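You operate a simulated robot arm through the tools that you are given. There is no shell and no other tool. Be economical: measure what you need, move in short steps, check, and stop when the job is done.

You are at the controls of a simulated robot arm. One attempt, no reset.

Task
Gauge the green-banded bar and file it under its size.
Fine: lay it in the vee, let the red gauge lever down on it, lay it in that slot of the size rack; lever down again; leave the other bars.
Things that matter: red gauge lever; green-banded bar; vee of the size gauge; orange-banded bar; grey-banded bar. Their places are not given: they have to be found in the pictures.

It is judged by the outcome, as a careful person would: the job done as asked, and still so three seconds after it is handed in. It fails if anything else is knocked over, pushed out of place, dropped, spilled or broken.

Robot
A 7-joint arm with a two-finger parallel gripper, fixed in place. Base frame: the origin is at the foot of the arm, x ahead of it, y to its left, z up; the work surface is at about z = 0.886. Lengths are in m, angles in degrees, forces in N, time in s.
With the tool pointing down near the work surface it reaches from about 0.24 to 0.68 m from the base axis. Its first joint turns from -66.0 to 66.0 degrees. Payload 2.4 kg.
The tool frame sits at the grasp point between the pads (the TCP): z along the fingers, y along the line on which they close. The tips reach 0.03 m beyond it. Largest opening 0.094 m; finger width 0.028, thickness 0.01; the body of the gripper, 0.05 by 0.096 m, starts 0.055 m behind the TCP.
Orientation is that of the tool frame in the base frame, as [roll, pitch, yaw] about the fixed x, y, z axes, in that order (R = Rz(yaw) Ry(pitch) Rx(roll)). With the fingers straight down and closing along the base's y, the tool's x points along the base's -x, its y along +y and its z along -z.

Tools
- The arm moves only by the tool move_arm. Its argument "series" is a list of rows, each a list of 7 numbers: the shift along the base's x, y, z in m, then the turn, a rotation vector about the base's x, y, z in degrees, then the finger opening in m, from 0 to 0.094. In form: [[dx, dy, dz, ax, ay, az, claw], ...]. A call has 1 to 12 rows; each row is the pose to reach, as a shift and turn from the pose commanded when the call began. Rows are played at 5 a second. More than 0.05 m and 8.6 degrees between two rows, or a gripper value outside its range, and nothing of the call is played. Where a pose cannot be reached the arm comes as near as it can. A force on the tool above 40 N (or 10 N above the force at the start of the call, whichever is more), or a blocked arm, ends the call early, and 0.2 s more pass. Each finger travels about 0.153 m/s and halts on what it meets, pressing with about 22 N; the grip force reading is that of the motor and also rises with nothing between the fingers. The clock runs only during rows and for 0.2 s after the last one: add rows that repeat a pose to give the fingers time. It gives the time, the measured TCP pose, the force on the tool (base axes), the opening and the grip force at its end, in the units of the frame above (readings bear some noise), and new pictures: "show" is both (left out), scene, wrist or none.
- Cameras (640 x 400 px; columns grow to the right, rows downward): "scene" is fixed at [0.0521, 0.47, 1.4733]; the picture's right is [-0.72, -0.69, 0.00], its down [-0.31, 0.33, -0.89] and it looks along [0.62, -0.64, -0.45] (base axes); focal length 337 px, centre (320, 200). "wrist" rides on the gripper at [-0.037, 0, -0.058] in the tool frame; the picture's right is [0.00, -1.00, 0.00], its down [0.97, 0.00, -0.24] and it looks along [0.24, 0.00, 0.97] (tool axes); focal length 218 px, centre (320, 200).
- probe_pixels(camera, pixels): for up to 12 pixels [column, row] of the newest picture of that camera ("zoom" is the newest enlarged one), the place [x, y, z] in the base frame of the surface seen there, good to about 0.002 m, but the place of the scene camera against the robot may be out by one fixed shift of up to 0.025 m in any direction. No time passes.
- inspect(camera, box): a new picture of the part [left, top, right, bottom] of that camera's present view, enlarged. No time passes.
- job_done(): hands the job in; it is judged then, once.

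Work in short steps. Measure before you move; look again where a grasp or a placing could have gone wrong, and mend it. You have 80 turns and 120 pictures in all, those below and enlarged ones among them. Open the gripper and draw the arm clear of the work before you hand the job in, unless the task says otherwise; then end with one line.

The tools are called after "Request:" as name(argument=value, ...) on one line, values as JSON. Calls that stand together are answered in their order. move_arm: Moves the arm, as the interface text tells. Its arguments: {"type":"object","properties":{"series":{"type":"array","items":{"type":"array","items":{"type":"number"}}},"show":{"type":"string","enum":["both","scene","wrist","none"]}},"required":["series"]} The other tools are called the same way: probe_pixels (camera, pixels) gives the place of the surface under pixels of a picture; inspect (camera, box) takes an enlarged picture of a part of a camera's view; job_done () hands the job in.

At the start:

```text
clock: 0.0
ee_pos: [0.474, 0.0225, 1.2597]
tcp_rot: [-180.0, 0.0, -180.0]
wrist_force: [0.2, 0.1, -0.5]
gripper_width: 0.0941
finger_force: 0.1
```

scene: 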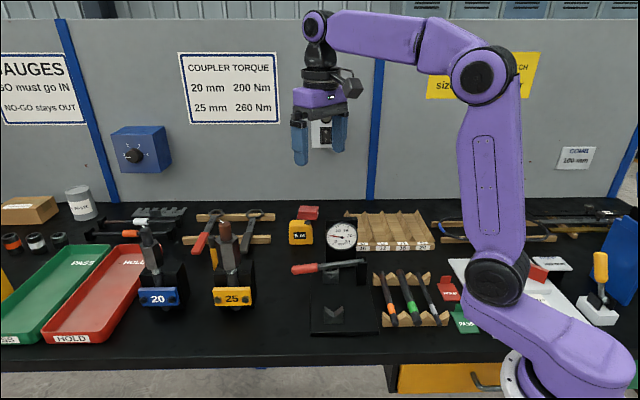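
wrist: 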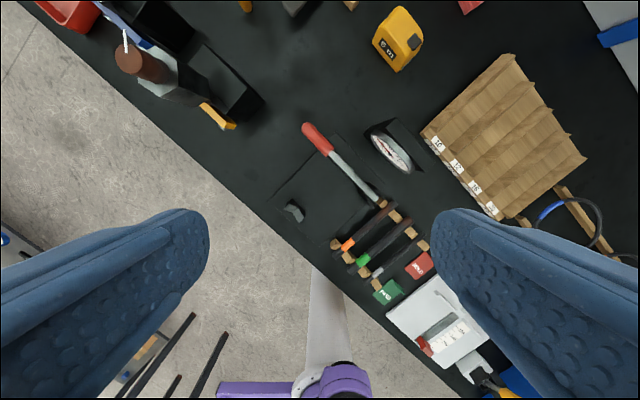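

The scene shows the gauge (dial ~340,236, red lever ~310,268, vee ~333,315), the bars (~410,298) and the size rack (~390,230). I'll enlarge these areas.

Request:
inspect(camera="scene", box=[280, 200, 460, 340])

Request:
inspect(camera="wrist", box=[260, 100, 460, 310])

Request:
inspect(camera="wrist", box=[400, 40, 600, 230])

```text
2.86 times, centred on (370, 270) of scene
```

zoom: 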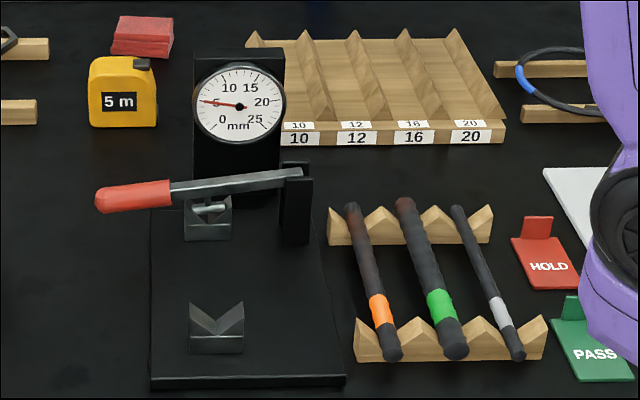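

```text
1.90 times, centred on (360, 205) of wrist
```

zoom: 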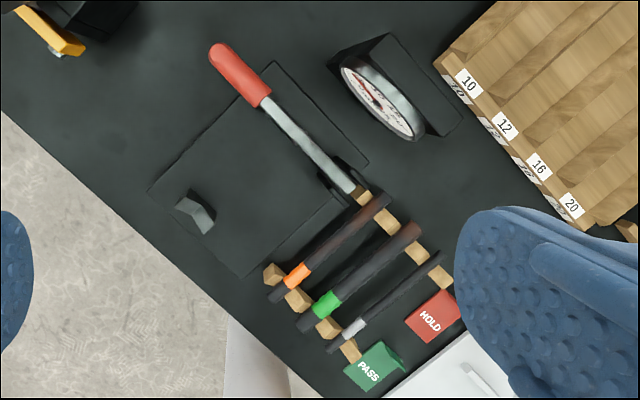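

```text
2.11 times, centred on (500, 135) of wrist
```

zoom: 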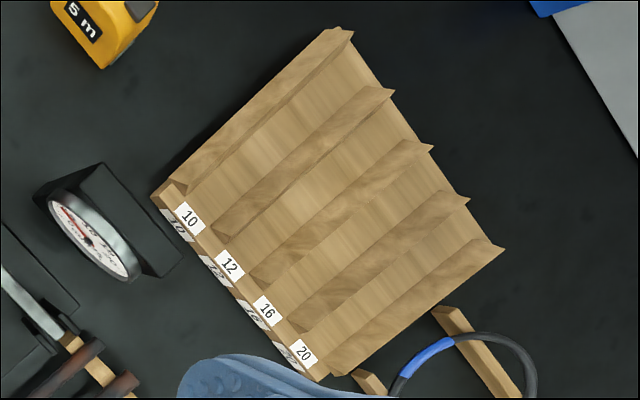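

Probing the key points from the wrist camera (no fixed shift there) and the rack in the zoom.

Request:
probe_pixels(camera="wrist", pixels=[[363, 260], [408, 222], [353, 269], [306, 128], [329, 151], [375, 198], [290, 208], [296, 214], [271, 202], [336, 133], [319, 244], [385, 240]])

Request:
probe_pixels(camera="zoom", pixels=[[190, 218], [229, 265], [267, 312], [304, 352], [283, 300], [440, 175], [340, 235], [270, 285], [320, 335], [432, 148], [466, 200], [360, 250]])

Request:
probe_pixels(camera="scene", pixels=[[404, 276], [411, 306], [394, 308], [306, 269], [333, 258], [366, 264], [333, 315], [340, 312], [325, 310], [363, 272], [338, 265], [339, 229]])

```text
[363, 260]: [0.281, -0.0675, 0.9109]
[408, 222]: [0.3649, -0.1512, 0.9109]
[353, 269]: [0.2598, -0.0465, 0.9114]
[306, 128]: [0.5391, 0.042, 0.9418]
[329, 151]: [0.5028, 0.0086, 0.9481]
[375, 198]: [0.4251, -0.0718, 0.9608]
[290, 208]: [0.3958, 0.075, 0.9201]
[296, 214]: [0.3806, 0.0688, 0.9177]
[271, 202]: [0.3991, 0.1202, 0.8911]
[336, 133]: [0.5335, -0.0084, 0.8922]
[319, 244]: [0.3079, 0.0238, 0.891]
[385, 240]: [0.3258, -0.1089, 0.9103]
```

```text
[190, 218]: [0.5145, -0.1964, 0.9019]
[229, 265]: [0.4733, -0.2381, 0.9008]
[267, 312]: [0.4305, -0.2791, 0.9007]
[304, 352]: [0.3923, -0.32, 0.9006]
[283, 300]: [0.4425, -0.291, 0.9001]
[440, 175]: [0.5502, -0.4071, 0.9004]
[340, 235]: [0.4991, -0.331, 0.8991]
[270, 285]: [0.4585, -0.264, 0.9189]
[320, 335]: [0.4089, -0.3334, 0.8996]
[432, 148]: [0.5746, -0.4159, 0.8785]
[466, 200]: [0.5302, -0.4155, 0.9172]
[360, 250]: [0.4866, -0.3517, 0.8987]
```

```text
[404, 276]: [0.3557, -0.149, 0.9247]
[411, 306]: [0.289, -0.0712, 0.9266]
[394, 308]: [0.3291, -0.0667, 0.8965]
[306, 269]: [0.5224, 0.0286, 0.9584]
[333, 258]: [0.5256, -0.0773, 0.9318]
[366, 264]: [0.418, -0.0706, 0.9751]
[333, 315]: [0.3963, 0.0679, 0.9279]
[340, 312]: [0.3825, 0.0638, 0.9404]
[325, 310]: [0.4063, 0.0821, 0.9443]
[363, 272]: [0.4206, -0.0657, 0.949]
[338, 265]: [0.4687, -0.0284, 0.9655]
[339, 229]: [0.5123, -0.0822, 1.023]
```

Bars and gauge lie at 45° to the base axes (u=(1,-1)/√2 along the bars, v=(1,1)/√2 along the lever). I go above the lever handle, turning +45° so that the fingers close across it.

Request:
move_arm(series=[[0.008, 0, -0.02, 0, 0, 7.5, 0.094], [0.016, 0, -0.05, 0, 0, 15, 0.094], [0.024, 0, -0.08, 0, 0, 22.5, 0.094], [0.032, 0.001, -0.11, 0, 0, 30, 0.094], [0.04, 0.001, -0.14, 0, 0, 37.5, 0.08], [0.0464, 0.0015, -0.17, 0, 0, 45, 0.06], [0.0464, 0.0015, -0.19, 0, 0, 45, 0.05], [0.0464, 0.0015, -0.19, 0, 0, 45, 0.05]])

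```text
clock: 1.8
ee_pos: [0.5197, 0.0242, 1.0698]
tcp_rot: [-180.0, 0.0, -135.0]
wrist_force: [-0.3, 0.3, 0.4]
gripper_width: 0.05
finger_force: 0.0
```

scene: 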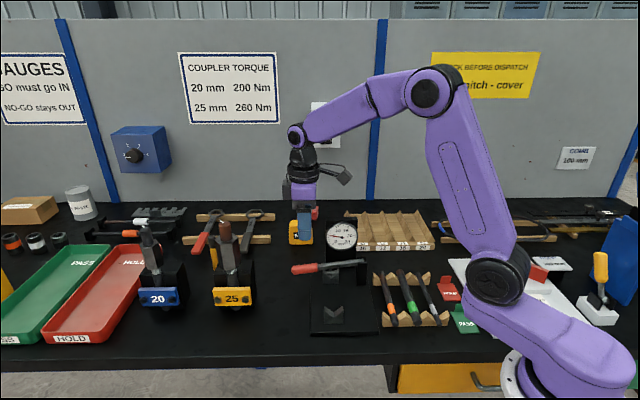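
wrist: 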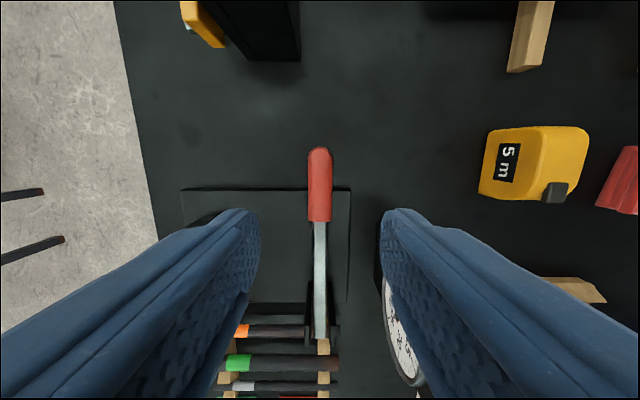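

The handle (319,148–220) is centred between the fingers; probing the lever, dial and plate from here.

Request:
probe_pixels(camera="wrist", pixels=[[319, 152], [319, 185], [319, 217], [320, 240], [320, 285], [320, 330], [398, 325], [382, 300], [308, 185], [330, 185], [350, 240], [419, 375]])

Request:
inspect(camera="wrist", box=[200, 140, 440, 400])

```text
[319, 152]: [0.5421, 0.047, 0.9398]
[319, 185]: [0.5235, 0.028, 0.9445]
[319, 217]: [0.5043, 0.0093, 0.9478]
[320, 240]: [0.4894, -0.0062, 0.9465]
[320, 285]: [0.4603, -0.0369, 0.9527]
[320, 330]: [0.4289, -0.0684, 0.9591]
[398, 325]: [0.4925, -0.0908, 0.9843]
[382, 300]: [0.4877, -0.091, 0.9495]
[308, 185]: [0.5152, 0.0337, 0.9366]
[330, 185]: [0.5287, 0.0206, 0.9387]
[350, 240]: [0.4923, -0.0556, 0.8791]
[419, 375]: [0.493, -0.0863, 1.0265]
```

```text
1.54 times, centred on (320, 270) of wrist
```

zoom: 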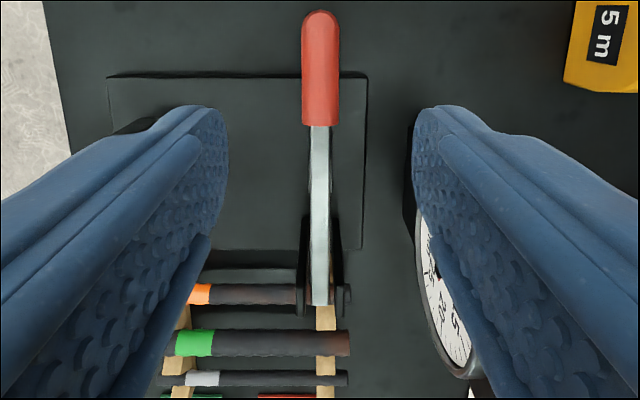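

Lever is centred at u≈0.350, pivot near v≈0.25, z≈0.955. I go down over the handle and close.

Request:
move_arm(series=[[0, 0, -0.045, 0, 0, 0, 0.05], [0, 0, -0.09, 0, 0, 0, 0.05], [0, 0, -0.129, 0, 0, 0, 0.05], [0, 0, -0.129, 0, 0, 0, 0.05], [0, 0, -0.129, 0, 0, 0, 0.01], [0, 0, -0.129, 0, 0, 0, 0.01], [0, 0, -0.129, 0, 0, 0, 0.01]])

```text
clock: 3.4
ee_pos: [0.5202, 0.0253, 0.9398]
tcp_rot: [179.9, -0.1, -135.1]
wrist_force: [-5.5, 4.1, -5.2]
gripper_width: 0.0253
finger_force: 44.8
```

scene: 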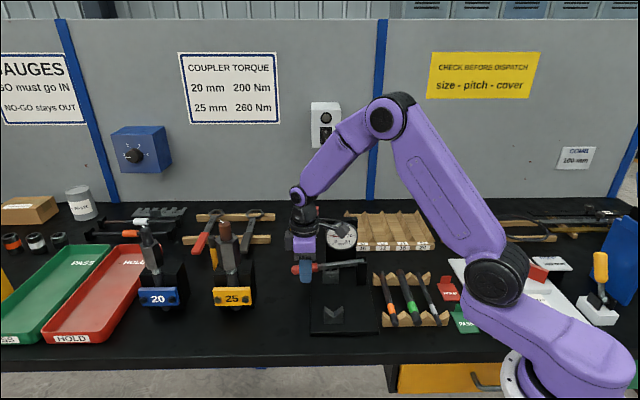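
wrist: 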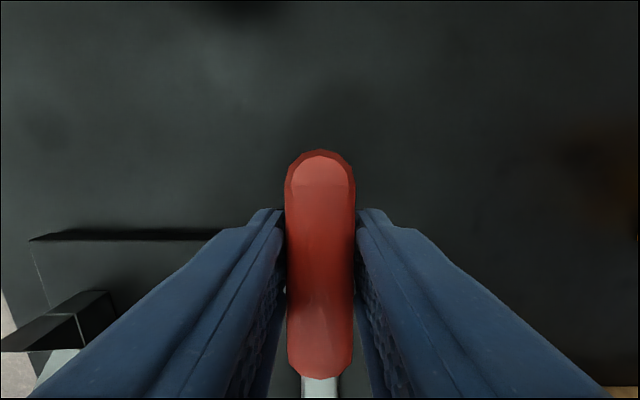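

Handle gripped (opening 0.025). I raise it along its arc about the pivot, first to about 25°.

Request:
move_arm(series=[[0, 0, 0.012, 0, 0, 0, 0.01], [0, 0, 0.0245, 0, 0, 0, 0.01], [-0.001, -0.001, 0.036, 0, 0, 0, 0.01], [-0.0025, -0.0025, 0.048, 0, 0, 0, 0.01], [-0.005, -0.005, 0.06, 0, 0, 0, 0.01], [-0.0086, -0.0086, 0.0727, 0, 0, 0, 0.01]])

```text
clock: 4.8
ee_pos: [0.5125, 0.0161, 1.012]
tcp_rot: [-180.0, -0.1, -134.9]
wrist_force: [-7.5, 5.0, -8.4]
gripper_width: 0.0216
finger_force: 45.7
```

scene: 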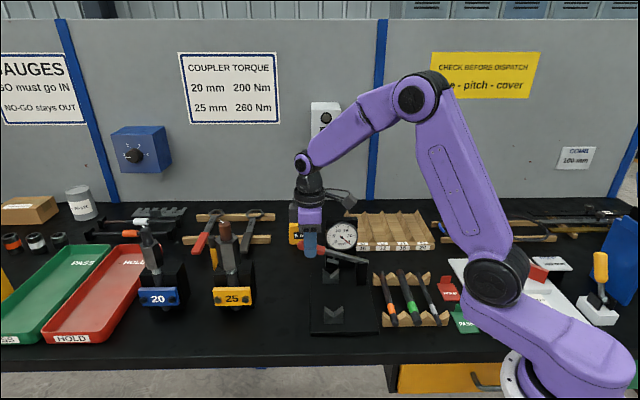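
wrist: 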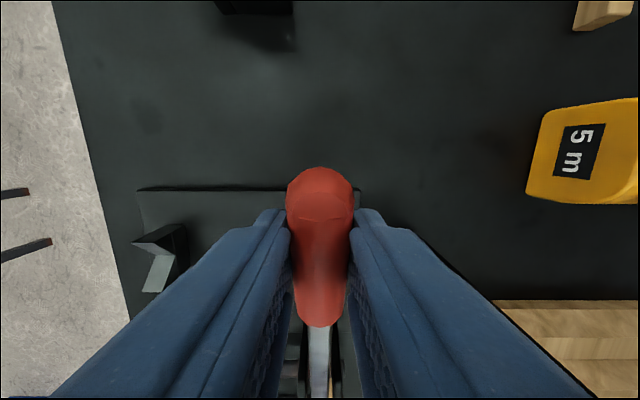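

The lever follows. Continuing the arc to about 80° with a slight ease toward -u.

Request:
move_arm(series=[[-0.008, -0.0058, 0.016, 0, 0, 0, 0.01], [-0.015, -0.0122, 0.0301, 0, 0, 0, 0.01], [-0.0242, -0.0214, 0.043, 0, 0, 0, 0.01], [-0.0336, -0.0308, 0.0542, 0, 0, 0, 0.01], [-0.0445, -0.0417, 0.0635, 0, 0, 0, 0.01], [-0.0559, -0.0531, 0.0707, 0, 0, 0, 0.01], [-0.068, -0.065, 0.0755, 0, 0, 0, 0.01], [-0.0725, -0.07, 0.0768, 0, 0, 0, 0.01]])

```text
clock: 6.6
ee_pos: [0.4437, -0.0491, 1.0903]
tcp_rot: [-179.3, 0.8, -134.7]
wrist_force: [12.4, 1.6, -10.6]
gripper_width: 0.0214
finger_force: 45.0
stopped in row 8: the force on the tool passed its limit (the readings are from after the stop); the commanded pose is now the measured one
```

scene: 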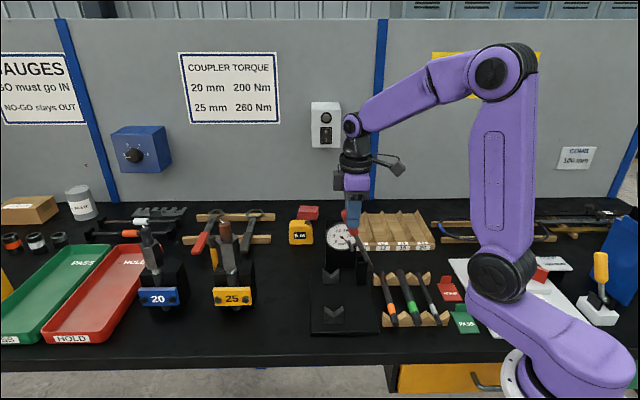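
wrist: 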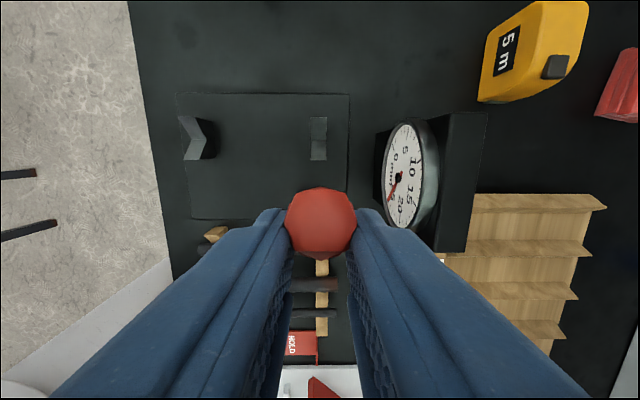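

The motion stopped at about 78° of lever angle. I look closely to see whether that is the lever's stop.

Request:
inspect(camera="scene", box=[290, 180, 440, 290])

Request:
probe_pixels(camera="wrist", pixels=[[320, 215], [320, 245], [183, 130], [205, 118], [200, 155], [195, 137], [319, 120], [319, 138], [319, 158], [312, 140], [326, 140], [217, 232]])

```text
3.64 times, centred on (365, 235) of scene
```

zoom: 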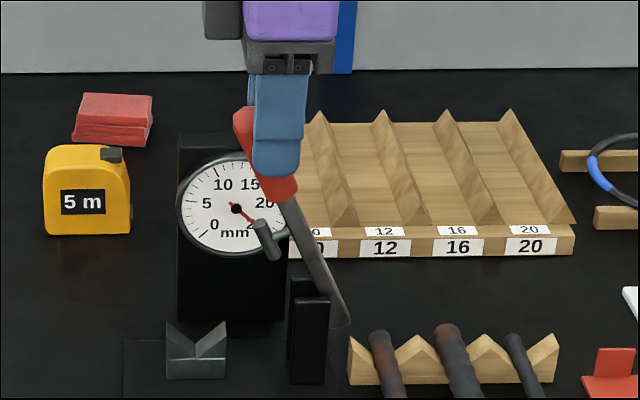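

```text
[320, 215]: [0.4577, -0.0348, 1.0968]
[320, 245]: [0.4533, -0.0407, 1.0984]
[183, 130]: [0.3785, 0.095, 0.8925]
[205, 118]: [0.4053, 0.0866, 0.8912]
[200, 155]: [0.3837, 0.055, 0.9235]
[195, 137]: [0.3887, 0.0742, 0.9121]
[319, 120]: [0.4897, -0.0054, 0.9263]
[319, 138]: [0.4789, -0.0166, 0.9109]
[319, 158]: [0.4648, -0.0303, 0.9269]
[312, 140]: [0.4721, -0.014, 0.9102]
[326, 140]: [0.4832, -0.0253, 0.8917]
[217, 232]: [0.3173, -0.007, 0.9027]
```

The lever stands at about 70° in the zoom (tail at 345,320, handle at 255,130). I push gently 12 mm more toward -v to learn whether it is against a stop.

Request:
move_arm(series=[[0, 0, 0, 0, 0, 0, 0.01], [-0.003, -0.003, 0, 0, 0, 0, 0.01], [-0.006, -0.006, 0, 0, 0, 0, 0.01], [-0.009, -0.009, 0, 0, 0, 0, 0.01]])

Request:
inspect(camera="scene", box=[310, 200, 400, 290])

```text
clock: 7.6
ee_pos: [0.4376, -0.0564, 1.0922]
tcp_rot: [-179.1, 1.4, -134.6]
wrist_force: [25.9, 21.9, 6.5]
gripper_width: 0.0215
finger_force: 45.2
```

scene: 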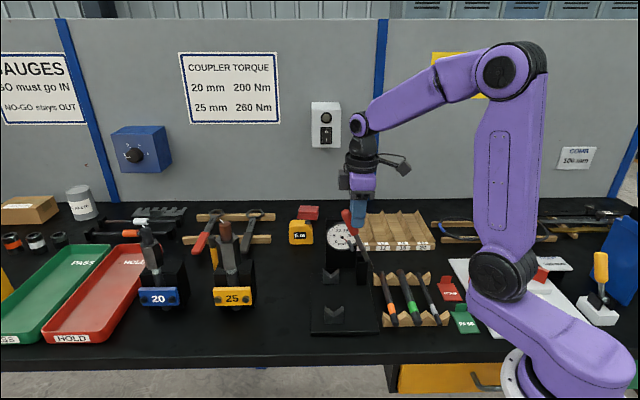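
wrist: 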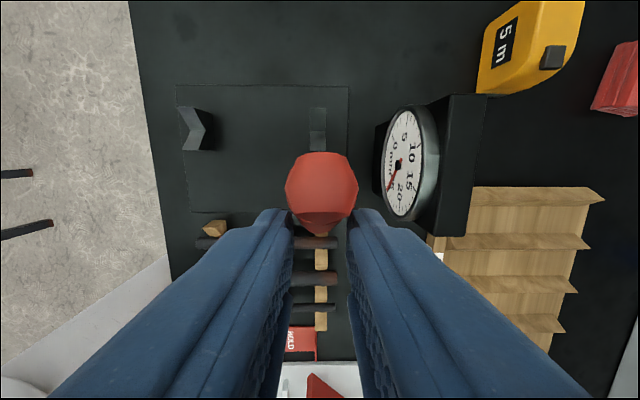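

```text
4.44 times, centred on (355, 245) of scene
```

zoom: 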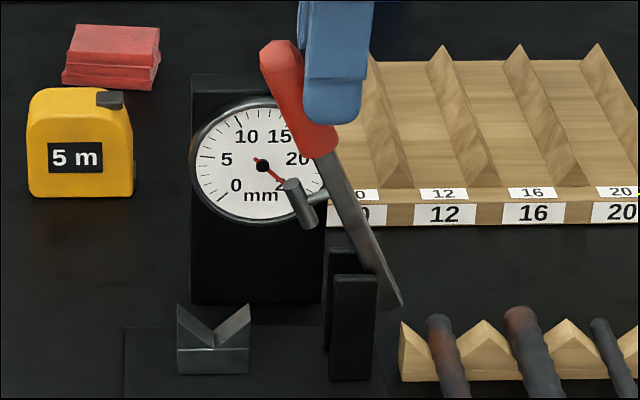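

Force rose to 34 N while the lever did not move further, so it is at its stop (~68°). I ease back and open slightly to see whether it stays up.

Request:
move_arm(series=[[0.005, 0.005, 0, 0, 0, 0, 0.01], [0.008, 0.008, 0, 0, 0, 0, 0.015], [0.008, 0.008, 0, 0, 0, 0, 0.02], [0.008, 0.008, 0, 0, 0, 0, 0.024], [0.008, 0.008, 0, 0, 0, 0, 0.028], [0.008, 0.008, 0, 0, 0, 0, 0.03], [0.008, 0.008, 0, 0, 0, 0, 0.03]])

Request:
inspect(camera="scene", box=[310, 200, 400, 290])

```text
clock: 9.2
ee_pos: [0.4435, -0.0519, 1.0893]
tcp_rot: [-179.5, 0.7, -134.7]
wrist_force: [0.2, -0.4, -0.8]
gripper_width: 0.0301
finger_force: 0.0
```

scene: 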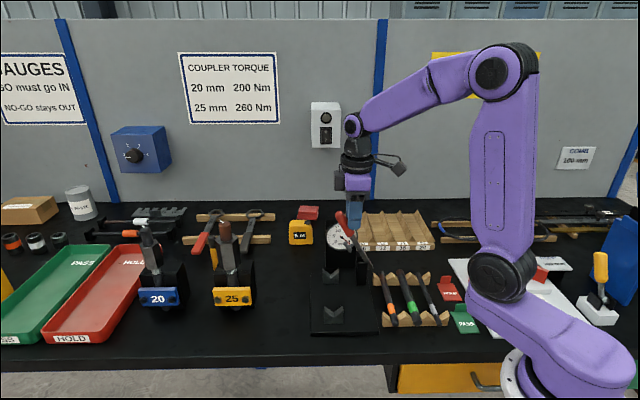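
wrist: 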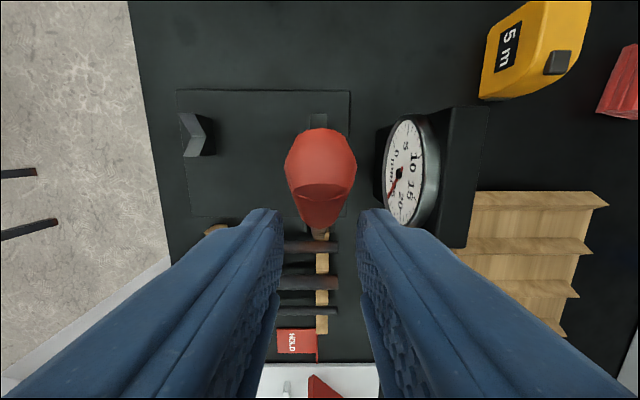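

```text
4.44 times, centred on (355, 245) of scene
```

zoom: 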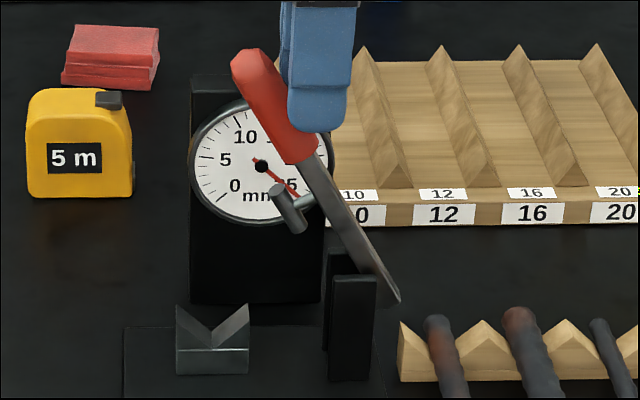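

The lever leans a bit lower than before (~58°). I hold still a second to see whether it sinks.

Request:
move_arm(series=[[0, 0, 0, 0, 0, 0, 0.03], [0, 0, 0, 0, 0, 0, 0.03], [0, 0, 0, 0, 0, 0, 0.03], [0, 0, 0, 0, 0, 0, 0.03]], show="none")

Request:
inspect(camera="scene", box=[310, 200, 400, 290])

```text
clock: 10.2
ee_pos: [0.4429, -0.0526, 1.0905]
tcp_rot: [-179.3, 0.6, -134.7]
wrist_force: [-0.2, 0.2, -0.7]
gripper_width: 0.03
finger_force: 0.1
```

```text
4.44 times, centred on (355, 245) of scene
```

zoom: 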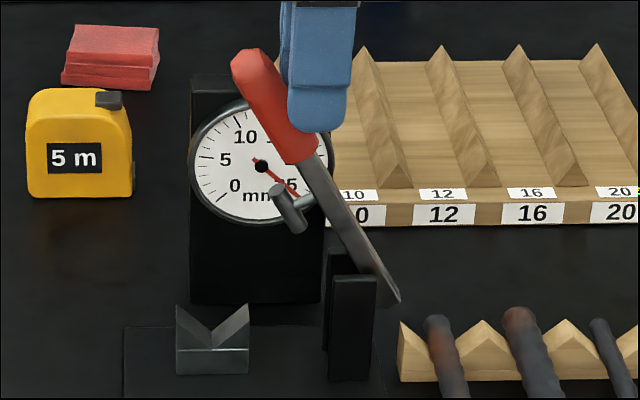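

The lever stays up by friction. I rise clear, turn +90° (camera to the -u side), and go above the green bar (u≈0.291, v≈0.151).

Request:
move_arm(series=[[0, 0, 0.05, 0, 0, 0, 0.04], [-0.005, -0.002, 0.09, 0, 0, 8.2, 0.05], [-0.018, -0.006, 0.09, 0, 0, 16.4, 0.05], [-0.031, -0.01, 0.09, 0, 0, 24.6, 0.05], [-0.044, -0.015, 0.09, 0, 0, 32.8, 0.05], [-0.057, -0.02, 0.09, 0, 0, 41, 0.05], [-0.07, -0.025, 0.09, 0, 0, 49.2, 0.05], [-0.083, -0.03, 0.085, 0, 0, 57.4, 0.05], [-0.096, -0.034, 0.075, 0, 0, 65.6, 0.05], [-0.109, -0.038, 0.06, 0, 0, 73.8, 0.05], [-0.12, -0.042, 0.045, 0, 0, 82, 0.05], [-0.13, -0.0464, 0.03, 0, 0, 90, 0.05]])

```text
clock: 12.8
ee_pos: [0.3129, -0.0971, 1.1184]
tcp_rot: [-179.4, 0.7, -44.4]
wrist_force: [0.3, -0.2, -0.5]
gripper_width: 0.0499
finger_force: 0.0
```

scene: 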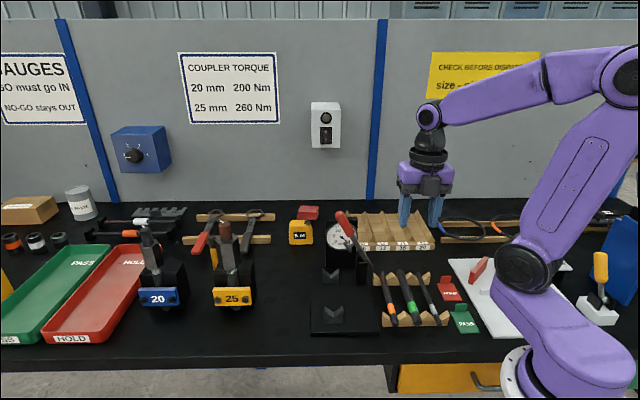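
wrist: 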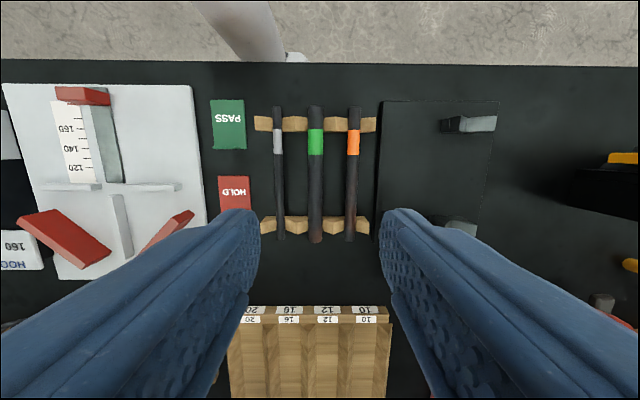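

Good view: green bar at (315,105–240). I probe it and its neighbours, the gauge vees and the slot floors.

Request:
probe_pixels(camera="wrist", pixels=[[315, 109], [316, 140], [316, 180], [316, 215], [315, 239], [309, 180], [322, 180], [279, 180], [353, 180], [468, 124], [460, 232], [293, 224]])

Request:
inspect(camera="wrist", box=[220, 90, 400, 250])

```text
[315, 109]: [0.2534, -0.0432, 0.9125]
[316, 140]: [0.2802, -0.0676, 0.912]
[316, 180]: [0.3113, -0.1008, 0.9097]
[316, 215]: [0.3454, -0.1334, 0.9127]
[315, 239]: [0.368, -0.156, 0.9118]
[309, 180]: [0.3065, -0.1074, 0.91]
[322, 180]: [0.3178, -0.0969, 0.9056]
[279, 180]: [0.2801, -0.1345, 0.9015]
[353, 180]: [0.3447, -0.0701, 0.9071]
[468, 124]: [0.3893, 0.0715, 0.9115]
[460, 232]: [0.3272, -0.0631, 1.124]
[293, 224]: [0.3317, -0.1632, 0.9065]
```

```text
2.50 times, centred on (310, 170) of wrist
```

zoom: 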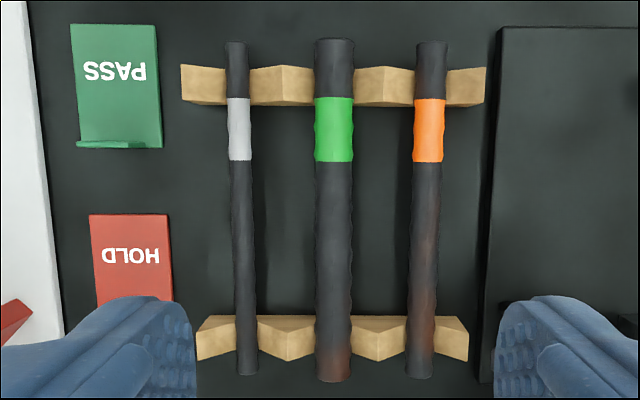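

Green bar: ~16 mm, centre u≈0.290, v≈0.149, top z≈0.912; neighbours 45 mm away. I descend square on it at u≈0.282 with opening 0.036, tips just below the bar's axis.

Request:
move_arm(series=[[-0.004, 0.0015, -0.045, -0.92, 0, -0.6, 0.04], [-0.0081, 0.0031, -0.09, -0.92, 0, -0.6, 0.036], [-0.0081, 0.0031, -0.135, -0.92, 0, -0.6, 0.036], [-0.0081, 0.0031, -0.16, -0.92, 0, -0.6, 0.036], [-0.0081, 0.0031, -0.16, -0.92, 0, -0.6, 0.036]], show="wrist")

```text
clock: 14.0
ee_pos: [0.304, -0.0933, 0.9604]
tcp_rot: [179.9, 0.0, -45.4]
wrist_force: [0.6, -0.3, -0.2]
gripper_width: 0.036
finger_force: 0.1
```

wrist: 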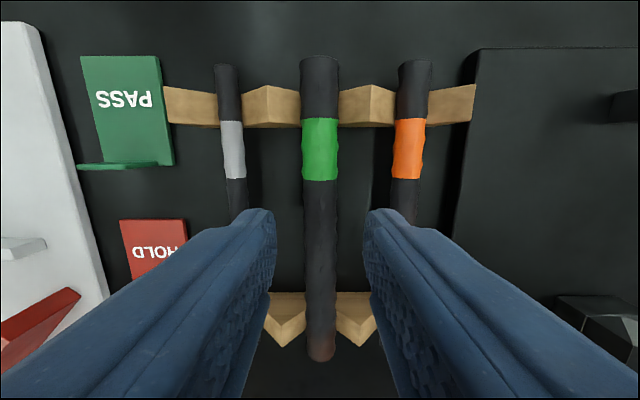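

Centred over the bar with clear gaps. Down to z≈0.928 and close.

Request:
move_arm(series=[[0, 0, -0.016, 0, 0, 0, 0.036], [0, 0, -0.0325, 0, 0, 0, 0.036], [0, 0, -0.0325, 0, 0, 0, 0.036], [0, 0, -0.0325, 0, 0, 0, 0.02], [0, 0, -0.0325, 0, 0, 0, 0.008], [0, 0, -0.0325, 0, 0, 0, 0.008], [0, 0, -0.0325, 0, 0, 0, 0.008]], show="wrist")

```text
clock: 15.6
ee_pos: [0.3042, -0.0933, 0.9281]
tcp_rot: [179.8, 0.2, -45.3]
wrist_force: [-7.1, -7.1, -0.3]
gripper_width: 0.0197
finger_force: 21.8
```

wrist: 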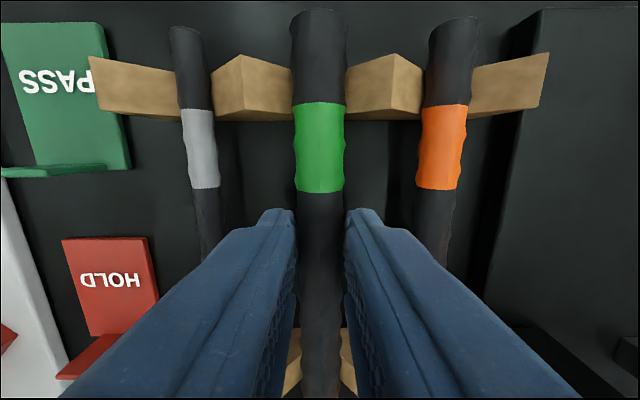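

Bar gripped (opening 0.0197). I lift it straight up and check.

Request:
move_arm(series=[[0, 0, 0.02, 0, 0, 0, 0.008], [0, 0, 0.05, 0, 0, 0, 0.008], [0, 0, 0.09, 0, 0, 0, 0.008], [0, 0, 0.09, 0, 0, 0, 0.008]])

Request:
inspect(camera="scene", box=[300, 200, 460, 330])

```text
clock: 16.6
ee_pos: [0.3026, -0.0936, 1.0191]
tcp_rot: [179.9, 0.1, -45.4]
wrist_force: [-0.1, 1.1, -4.7]
gripper_width: 0.0198
finger_force: 21.6
```

scene: 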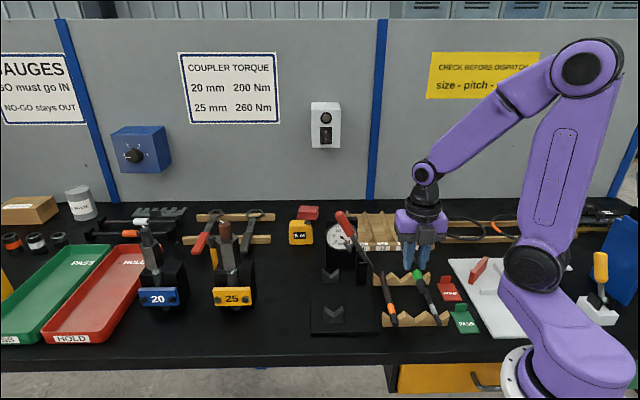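
wrist: 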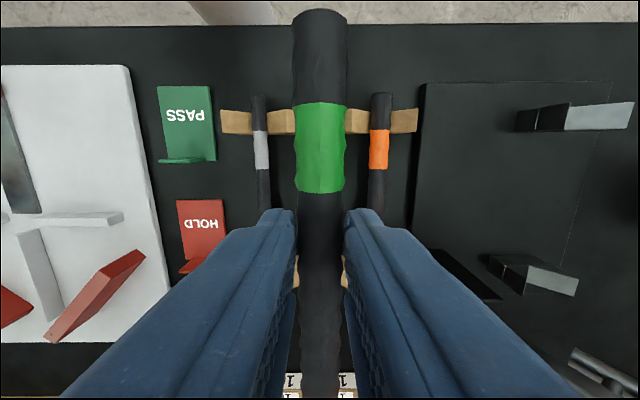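

```text
3.08 times, centred on (380, 265) of scene
```

zoom: 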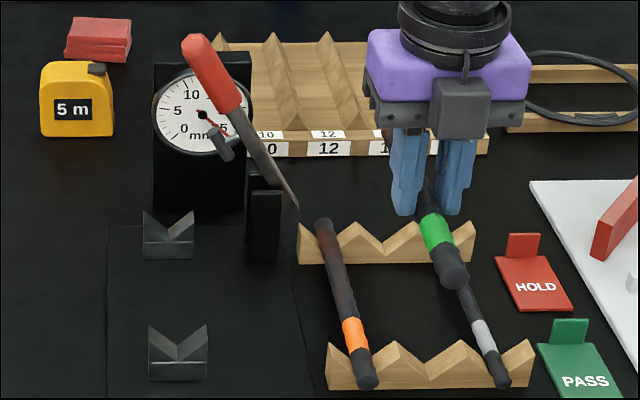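

The bar hangs level and the lever still stays up. I draw the bar toward -u, then traverse +v to in front of the vees, staying clear of the lever.

Request:
move_arm(series=[[-0.018, 0.018, 0.0, 0, 0, 0.4, 0.008], [-0.0354, 0.0354, 0, 0, 0, 0.4, 0.008], [-0.0104, 0.0604, 0, 0, 0, 0.4, 0.008], [0.0146, 0.0854, 0, 0, 0, 0.4, 0.008], [0.0396, 0.1104, 0, 0, 0, 0.4, 0.008], [0.0646, 0.1354, 0, 0, 0, 0.4, 0.008], [0.0906, 0.1614, 0, 0, 0, 0.4, 0.008], [0.0906, 0.1614, -0.02, 0, 0, 0.4, 0.008], [0.0906, 0.1614, -0.02, 0, 0, 0.4, 0.008]])

Request:
inspect(camera="scene", box=[270, 200, 430, 330])

```text
clock: 18.6
ee_pos: [0.3951, 0.0667, 0.9995]
tcp_rot: [179.9, 0.1, -45.0]
wrist_force: [-0.3, -0.1, -4.1]
gripper_width: 0.0195
finger_force: 22.1
```

scene: 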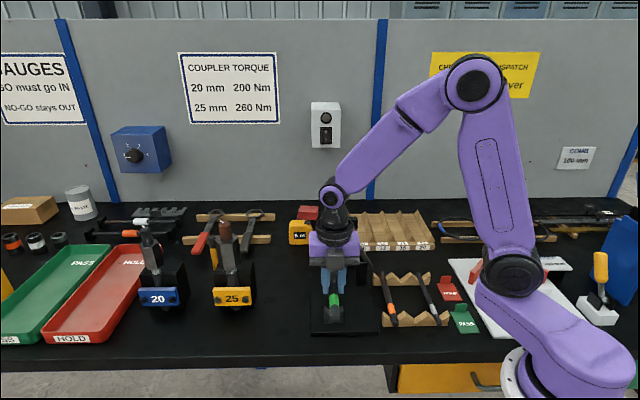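
wrist: 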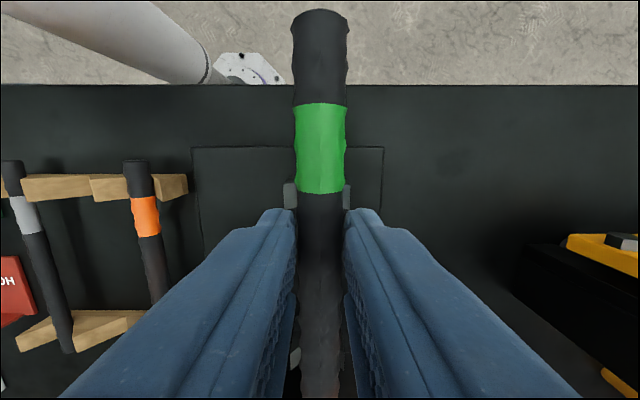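

```text
3.08 times, centred on (350, 265) of scene
```

zoom: 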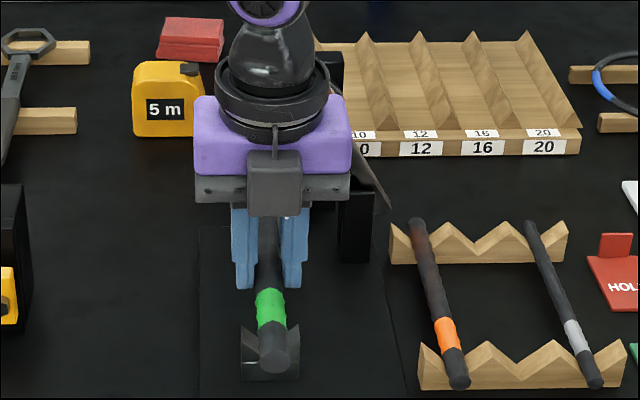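

Bar is aligned over the front vee (vee edges 290 and 347 either side of bar 319). Lower to just above the vees and slide +u under the raised lever.

Request:
move_arm(series=[[0, 0, -0.017, 0, 0, 0, 0.008], [0, 0, -0.034, 0, 0, 0, 0.008], [0.011, -0.011, -0.034, 0, 0, 0, 0.008], [0.022, -0.022, -0.034, 0, 0, 0, 0.008], [0.033, -0.033, -0.034, 0, 0, 0, 0.008], [0.033, -0.033, -0.034, 0, 0, 0, 0.008]])

Request:
inspect(camera="scene", box=[290, 210, 390, 340])

```text
clock: 19.5
ee_pos: [0.4027, 0.0627, 0.9638]
tcp_rot: [179.6, 0.4, -44.2]
wrist_force: [-6.6, 10.3, 3.5]
gripper_width: 0.0194
finger_force: 21.8
stopped in row 4: the force on the tool passed its limit (the readings are from after the stop); the commanded pose is now the measured one
```

scene: 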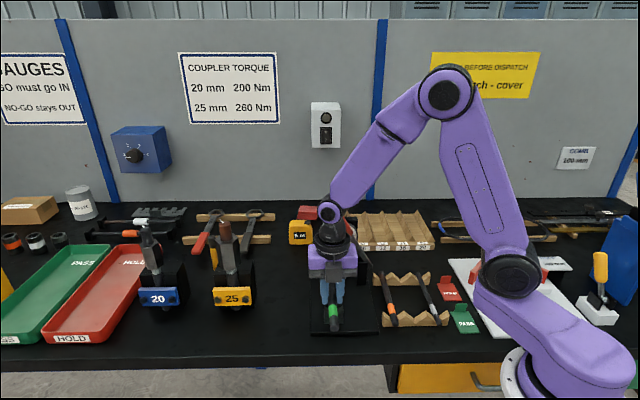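
wrist: 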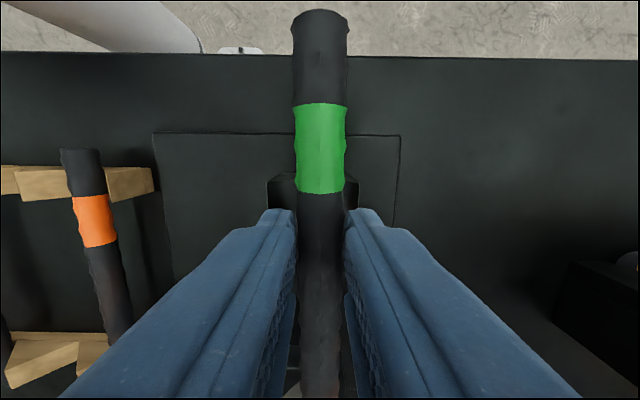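

```text
3.08 times, centred on (340, 275) of scene
```

zoom: 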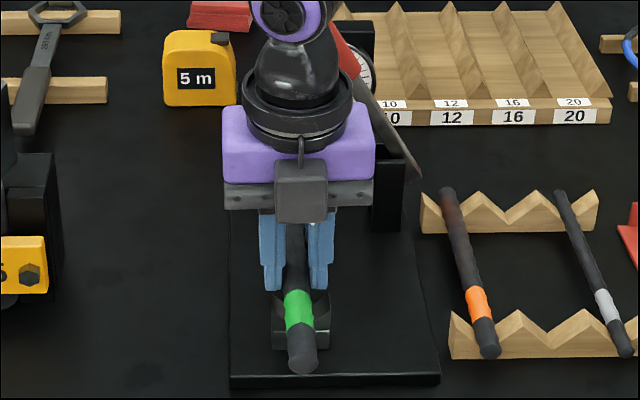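

It was blocked at u≈0.240 with a push toward -u. I probe the bar's tilt and the surroundings before doing anything.

Request:
probe_pixels(camera="wrist", pixels=[[319, 15], [319, 60], [319, 120], [319, 170], [319, 215], [319, 260], [319, 320], [319, 380], [285, 185], [355, 190], [285, 200], [290, 390]])

Request:
inspect(camera="wrist", box=[240, 150, 400, 400])

Request:
inspect(camera="scene", box=[310, 200, 390, 280])

```text
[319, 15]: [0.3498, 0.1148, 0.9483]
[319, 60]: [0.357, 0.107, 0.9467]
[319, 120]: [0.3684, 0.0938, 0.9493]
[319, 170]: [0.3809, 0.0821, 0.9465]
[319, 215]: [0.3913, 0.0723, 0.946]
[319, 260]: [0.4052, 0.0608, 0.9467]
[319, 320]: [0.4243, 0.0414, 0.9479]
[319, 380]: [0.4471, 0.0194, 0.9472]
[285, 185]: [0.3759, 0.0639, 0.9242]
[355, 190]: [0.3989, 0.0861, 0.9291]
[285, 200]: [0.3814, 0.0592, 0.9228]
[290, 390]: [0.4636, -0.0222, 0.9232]
```

```text
1.60 times, centred on (320, 275) of wrist
```

zoom: 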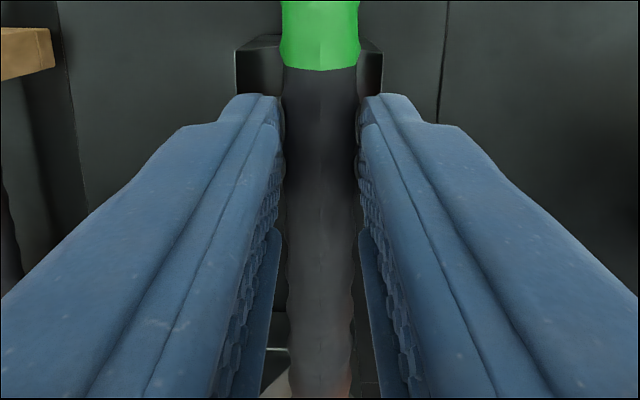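

```text
5.00 times, centred on (350, 240) of scene
```

zoom: 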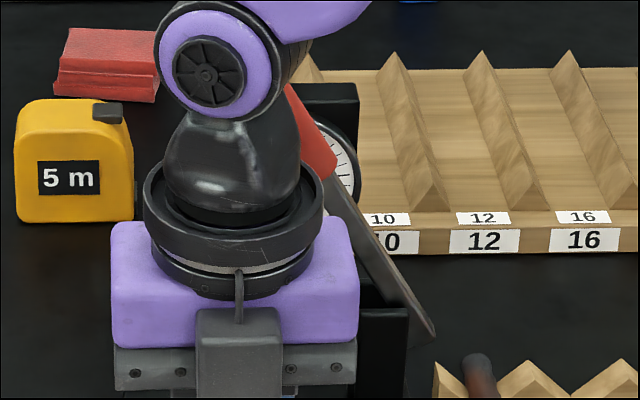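

The bar is level (top z≈0.947). Yaw/tilt readings suggest something low on the +v side was touched, perhaps a fingertip on the front vee horn. I back off 10 mm, square up, rise, and look.

Request:
move_arm(series=[[-0.004, 0.004, 0.002, 0, -0.57, -0.8, 0.008], [-0.0071, 0.0071, 0.01, 0, -0.57, -0.8, 0.008], [-0.0212, 0.0212, 0.03, 0, -0.57, -0.8, 0.008], [-0.0354, 0.0354, 0.05, 0, -0.57, -0.8, 0.008], [-0.0354, 0.0354, 0.05, 0, -0.57, -0.8, 0.008]])

Request:
inspect(camera="scene", box=[300, 210, 400, 300])

```text
clock: 20.7
ee_pos: [0.3658, 0.0955, 1.0136]
tcp_rot: [180.0, 0.0, -45.2]
wrist_force: [-0.4, 0.3, -3.1]
gripper_width: 0.0196
finger_force: 21.4
```

scene: 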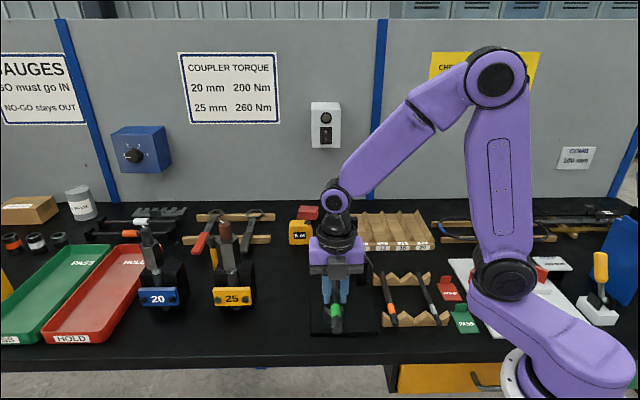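
wrist: 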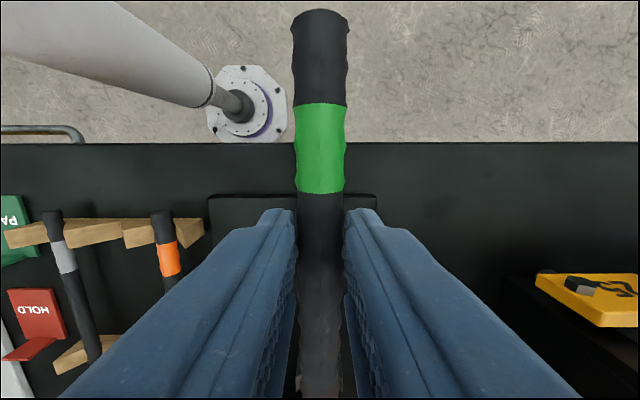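

```text
4.44 times, centred on (350, 255) of scene
```

zoom: 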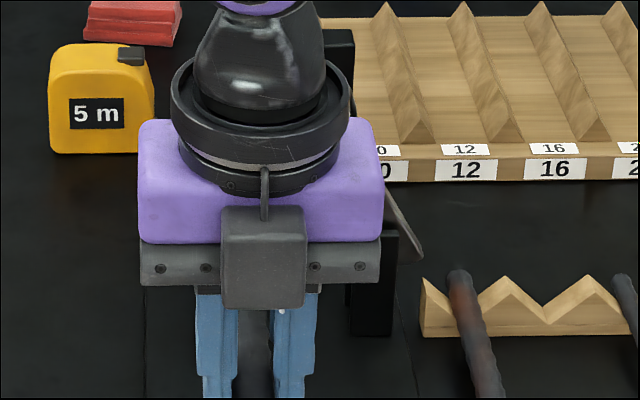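

No slip of the bar in the grip. The lever is hidden, so I step aside toward -v to measure the foot of the lever and the vees from the scene camera.

Request:
move_arm(series=[[-0.03, -0.03, 0.01, 0, 0, 0, 0.008], [-0.06, -0.06, 0.03, 0, 0, 0, 0.008], [-0.085, -0.085, 0.05, 0, 0, 0, 0.008], [-0.085, -0.085, 0.05, 0, 0, 0, 0.008]], show="scene")

Request:
inspect(camera="scene", box=[290, 210, 390, 340])

```text
clock: 21.7
ee_pos: [0.2812, 0.0105, 1.0634]
tcp_rot: [179.9, 0.0, -45.1]
wrist_force: [0.3, 0.3, -3.7]
gripper_width: 0.0195
finger_force: 22.7
```

scene: 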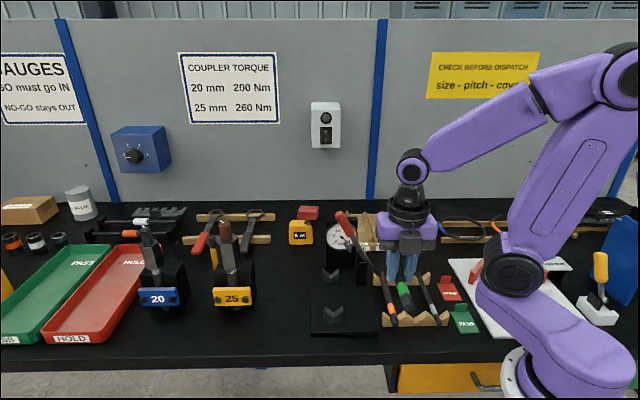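

```text
3.08 times, centred on (340, 275) of scene
```

zoom: 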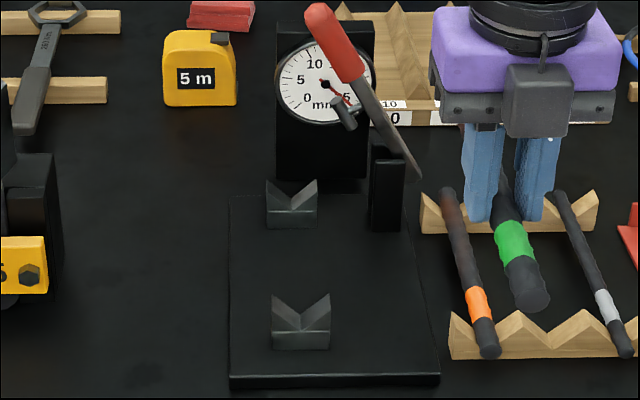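

Nothing has moved. Probing lever, foot and vee horns.

Request:
probe_pixels(camera="zoom", pixels=[[318, 15], [340, 60], [350, 127], [337, 103], [273, 300], [328, 298], [300, 331], [268, 183], [316, 182], [292, 211], [385, 165], [412, 172]])

Request:
inspect(camera="scene", box=[320, 200, 380, 290])

```text
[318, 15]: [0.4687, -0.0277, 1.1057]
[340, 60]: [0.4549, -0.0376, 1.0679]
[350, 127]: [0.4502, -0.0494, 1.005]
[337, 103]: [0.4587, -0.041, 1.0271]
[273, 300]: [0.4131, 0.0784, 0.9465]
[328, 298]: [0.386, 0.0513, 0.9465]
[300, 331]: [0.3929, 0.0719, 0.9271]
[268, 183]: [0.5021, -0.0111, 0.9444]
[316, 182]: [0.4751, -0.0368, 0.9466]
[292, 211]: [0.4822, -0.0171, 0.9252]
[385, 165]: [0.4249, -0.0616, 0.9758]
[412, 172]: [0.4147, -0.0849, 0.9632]
```

```text
4.44 times, centred on (350, 245) of scene
```

zoom: 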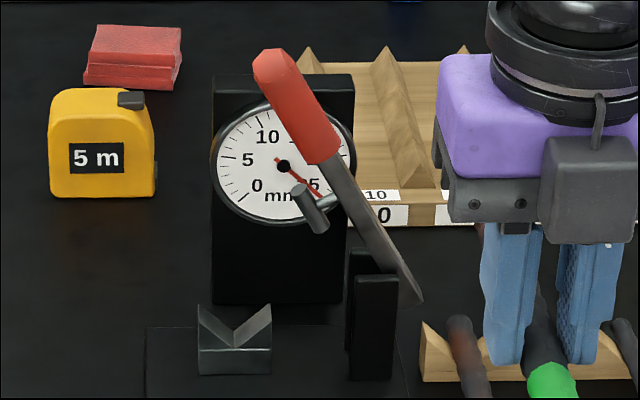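

Horns are really at z≈0.931 — the fingertips scraped them. Foot bottom is at z≈0.99, so sliding at TCP z≈0.978 clears both. I go back in and slide +u to u≈0.279.

Request:
move_arm(series=[[0.03, 0.03, -0.01, 0, 0, 0, 0.008], [0.06, 0.06, -0.03, 0, 0, 0, 0.008], [0.0846, 0.0846, -0.055, 0, 0, 0, 0.008], [0.0846, 0.0846, -0.085, 0, 0, 0, 0.008], [0.0956, 0.0736, -0.085, 0, 0, 0, 0.008], [0.1066, 0.0626, -0.085, 0, 0, 0, 0.008], [0.1176, 0.0516, -0.085, 0, 0, 0, 0.008], [0.1286, 0.0406, -0.085, 0, 0, 0, 0.008], [0.1396, 0.0296, -0.085, 0, 0, 0, 0.008], [0.1465, 0.0227, -0.085, 0, 0, 0, 0.008], [0.1465, 0.0227, -0.085, 0, 0, 0, 0.008]])

```text
clock: 23.6
ee_pos: [0.4143, 0.0535, 0.9796]
tcp_rot: [179.8, 0.3, -44.2]
wrist_force: [-6.2, 10.4, 3.2]
gripper_width: 0.0196
finger_force: 21.5
stopped in row 9: the force on the tool passed its limit (the readings are from after the stop); the commanded pose is now the measured one
```

scene: 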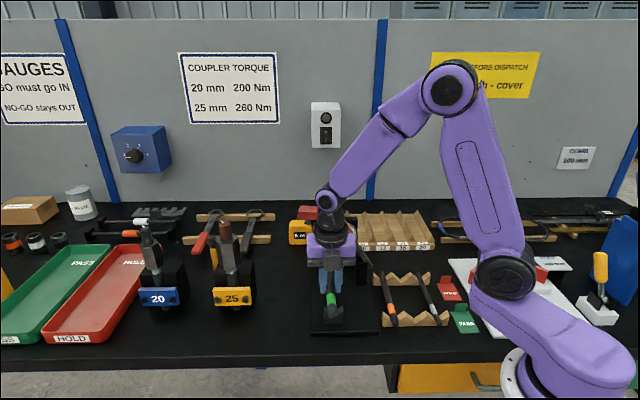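
wrist: 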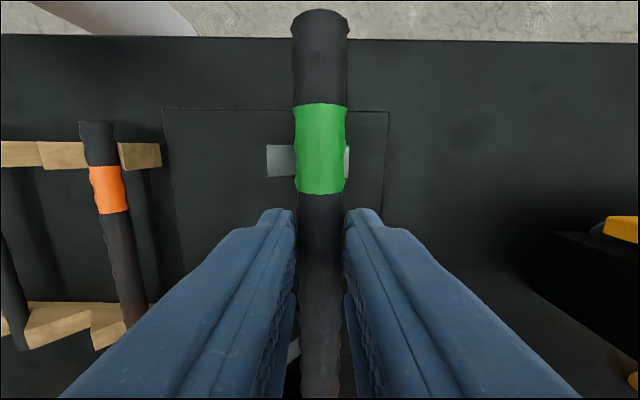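

Blocked again, at u≈0.255, pushed -u/+v/up. I look closely at where the rear end of the bar and the gripper stand against the lever before moving.

Request:
inspect(camera="scene", box=[300, 180, 390, 260])

Request:
inspect(camera="scene", box=[300, 240, 390, 340])

Request:
inspect(camera="wrist", box=[260, 280, 380, 400])

```text
5.00 times, centred on (345, 220) of scene
```

zoom: 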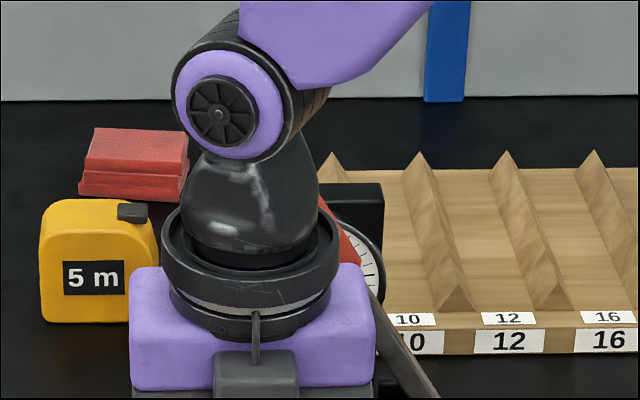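

```text
4.00 times, centred on (345, 290) of scene
```

zoom: 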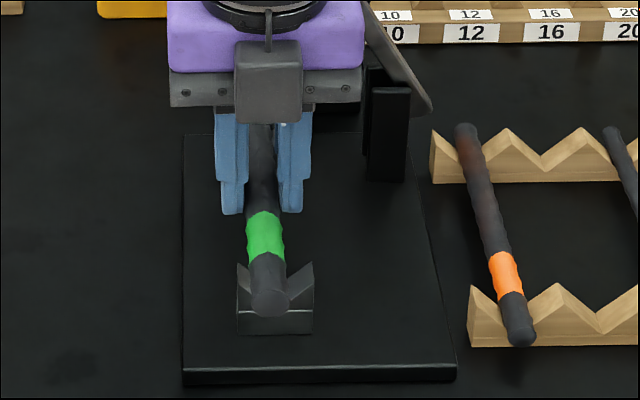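

```text
3.33 times, centred on (320, 340) of wrist
```

zoom: 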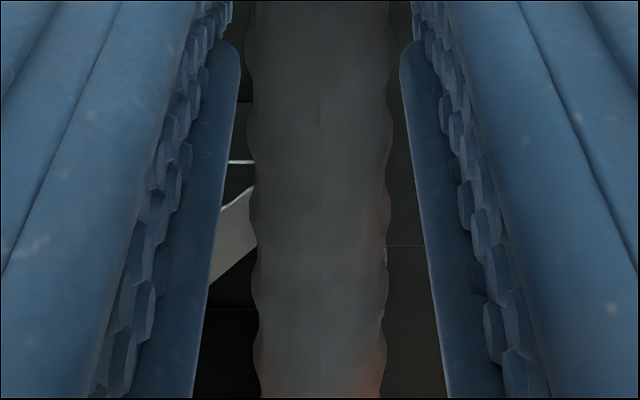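

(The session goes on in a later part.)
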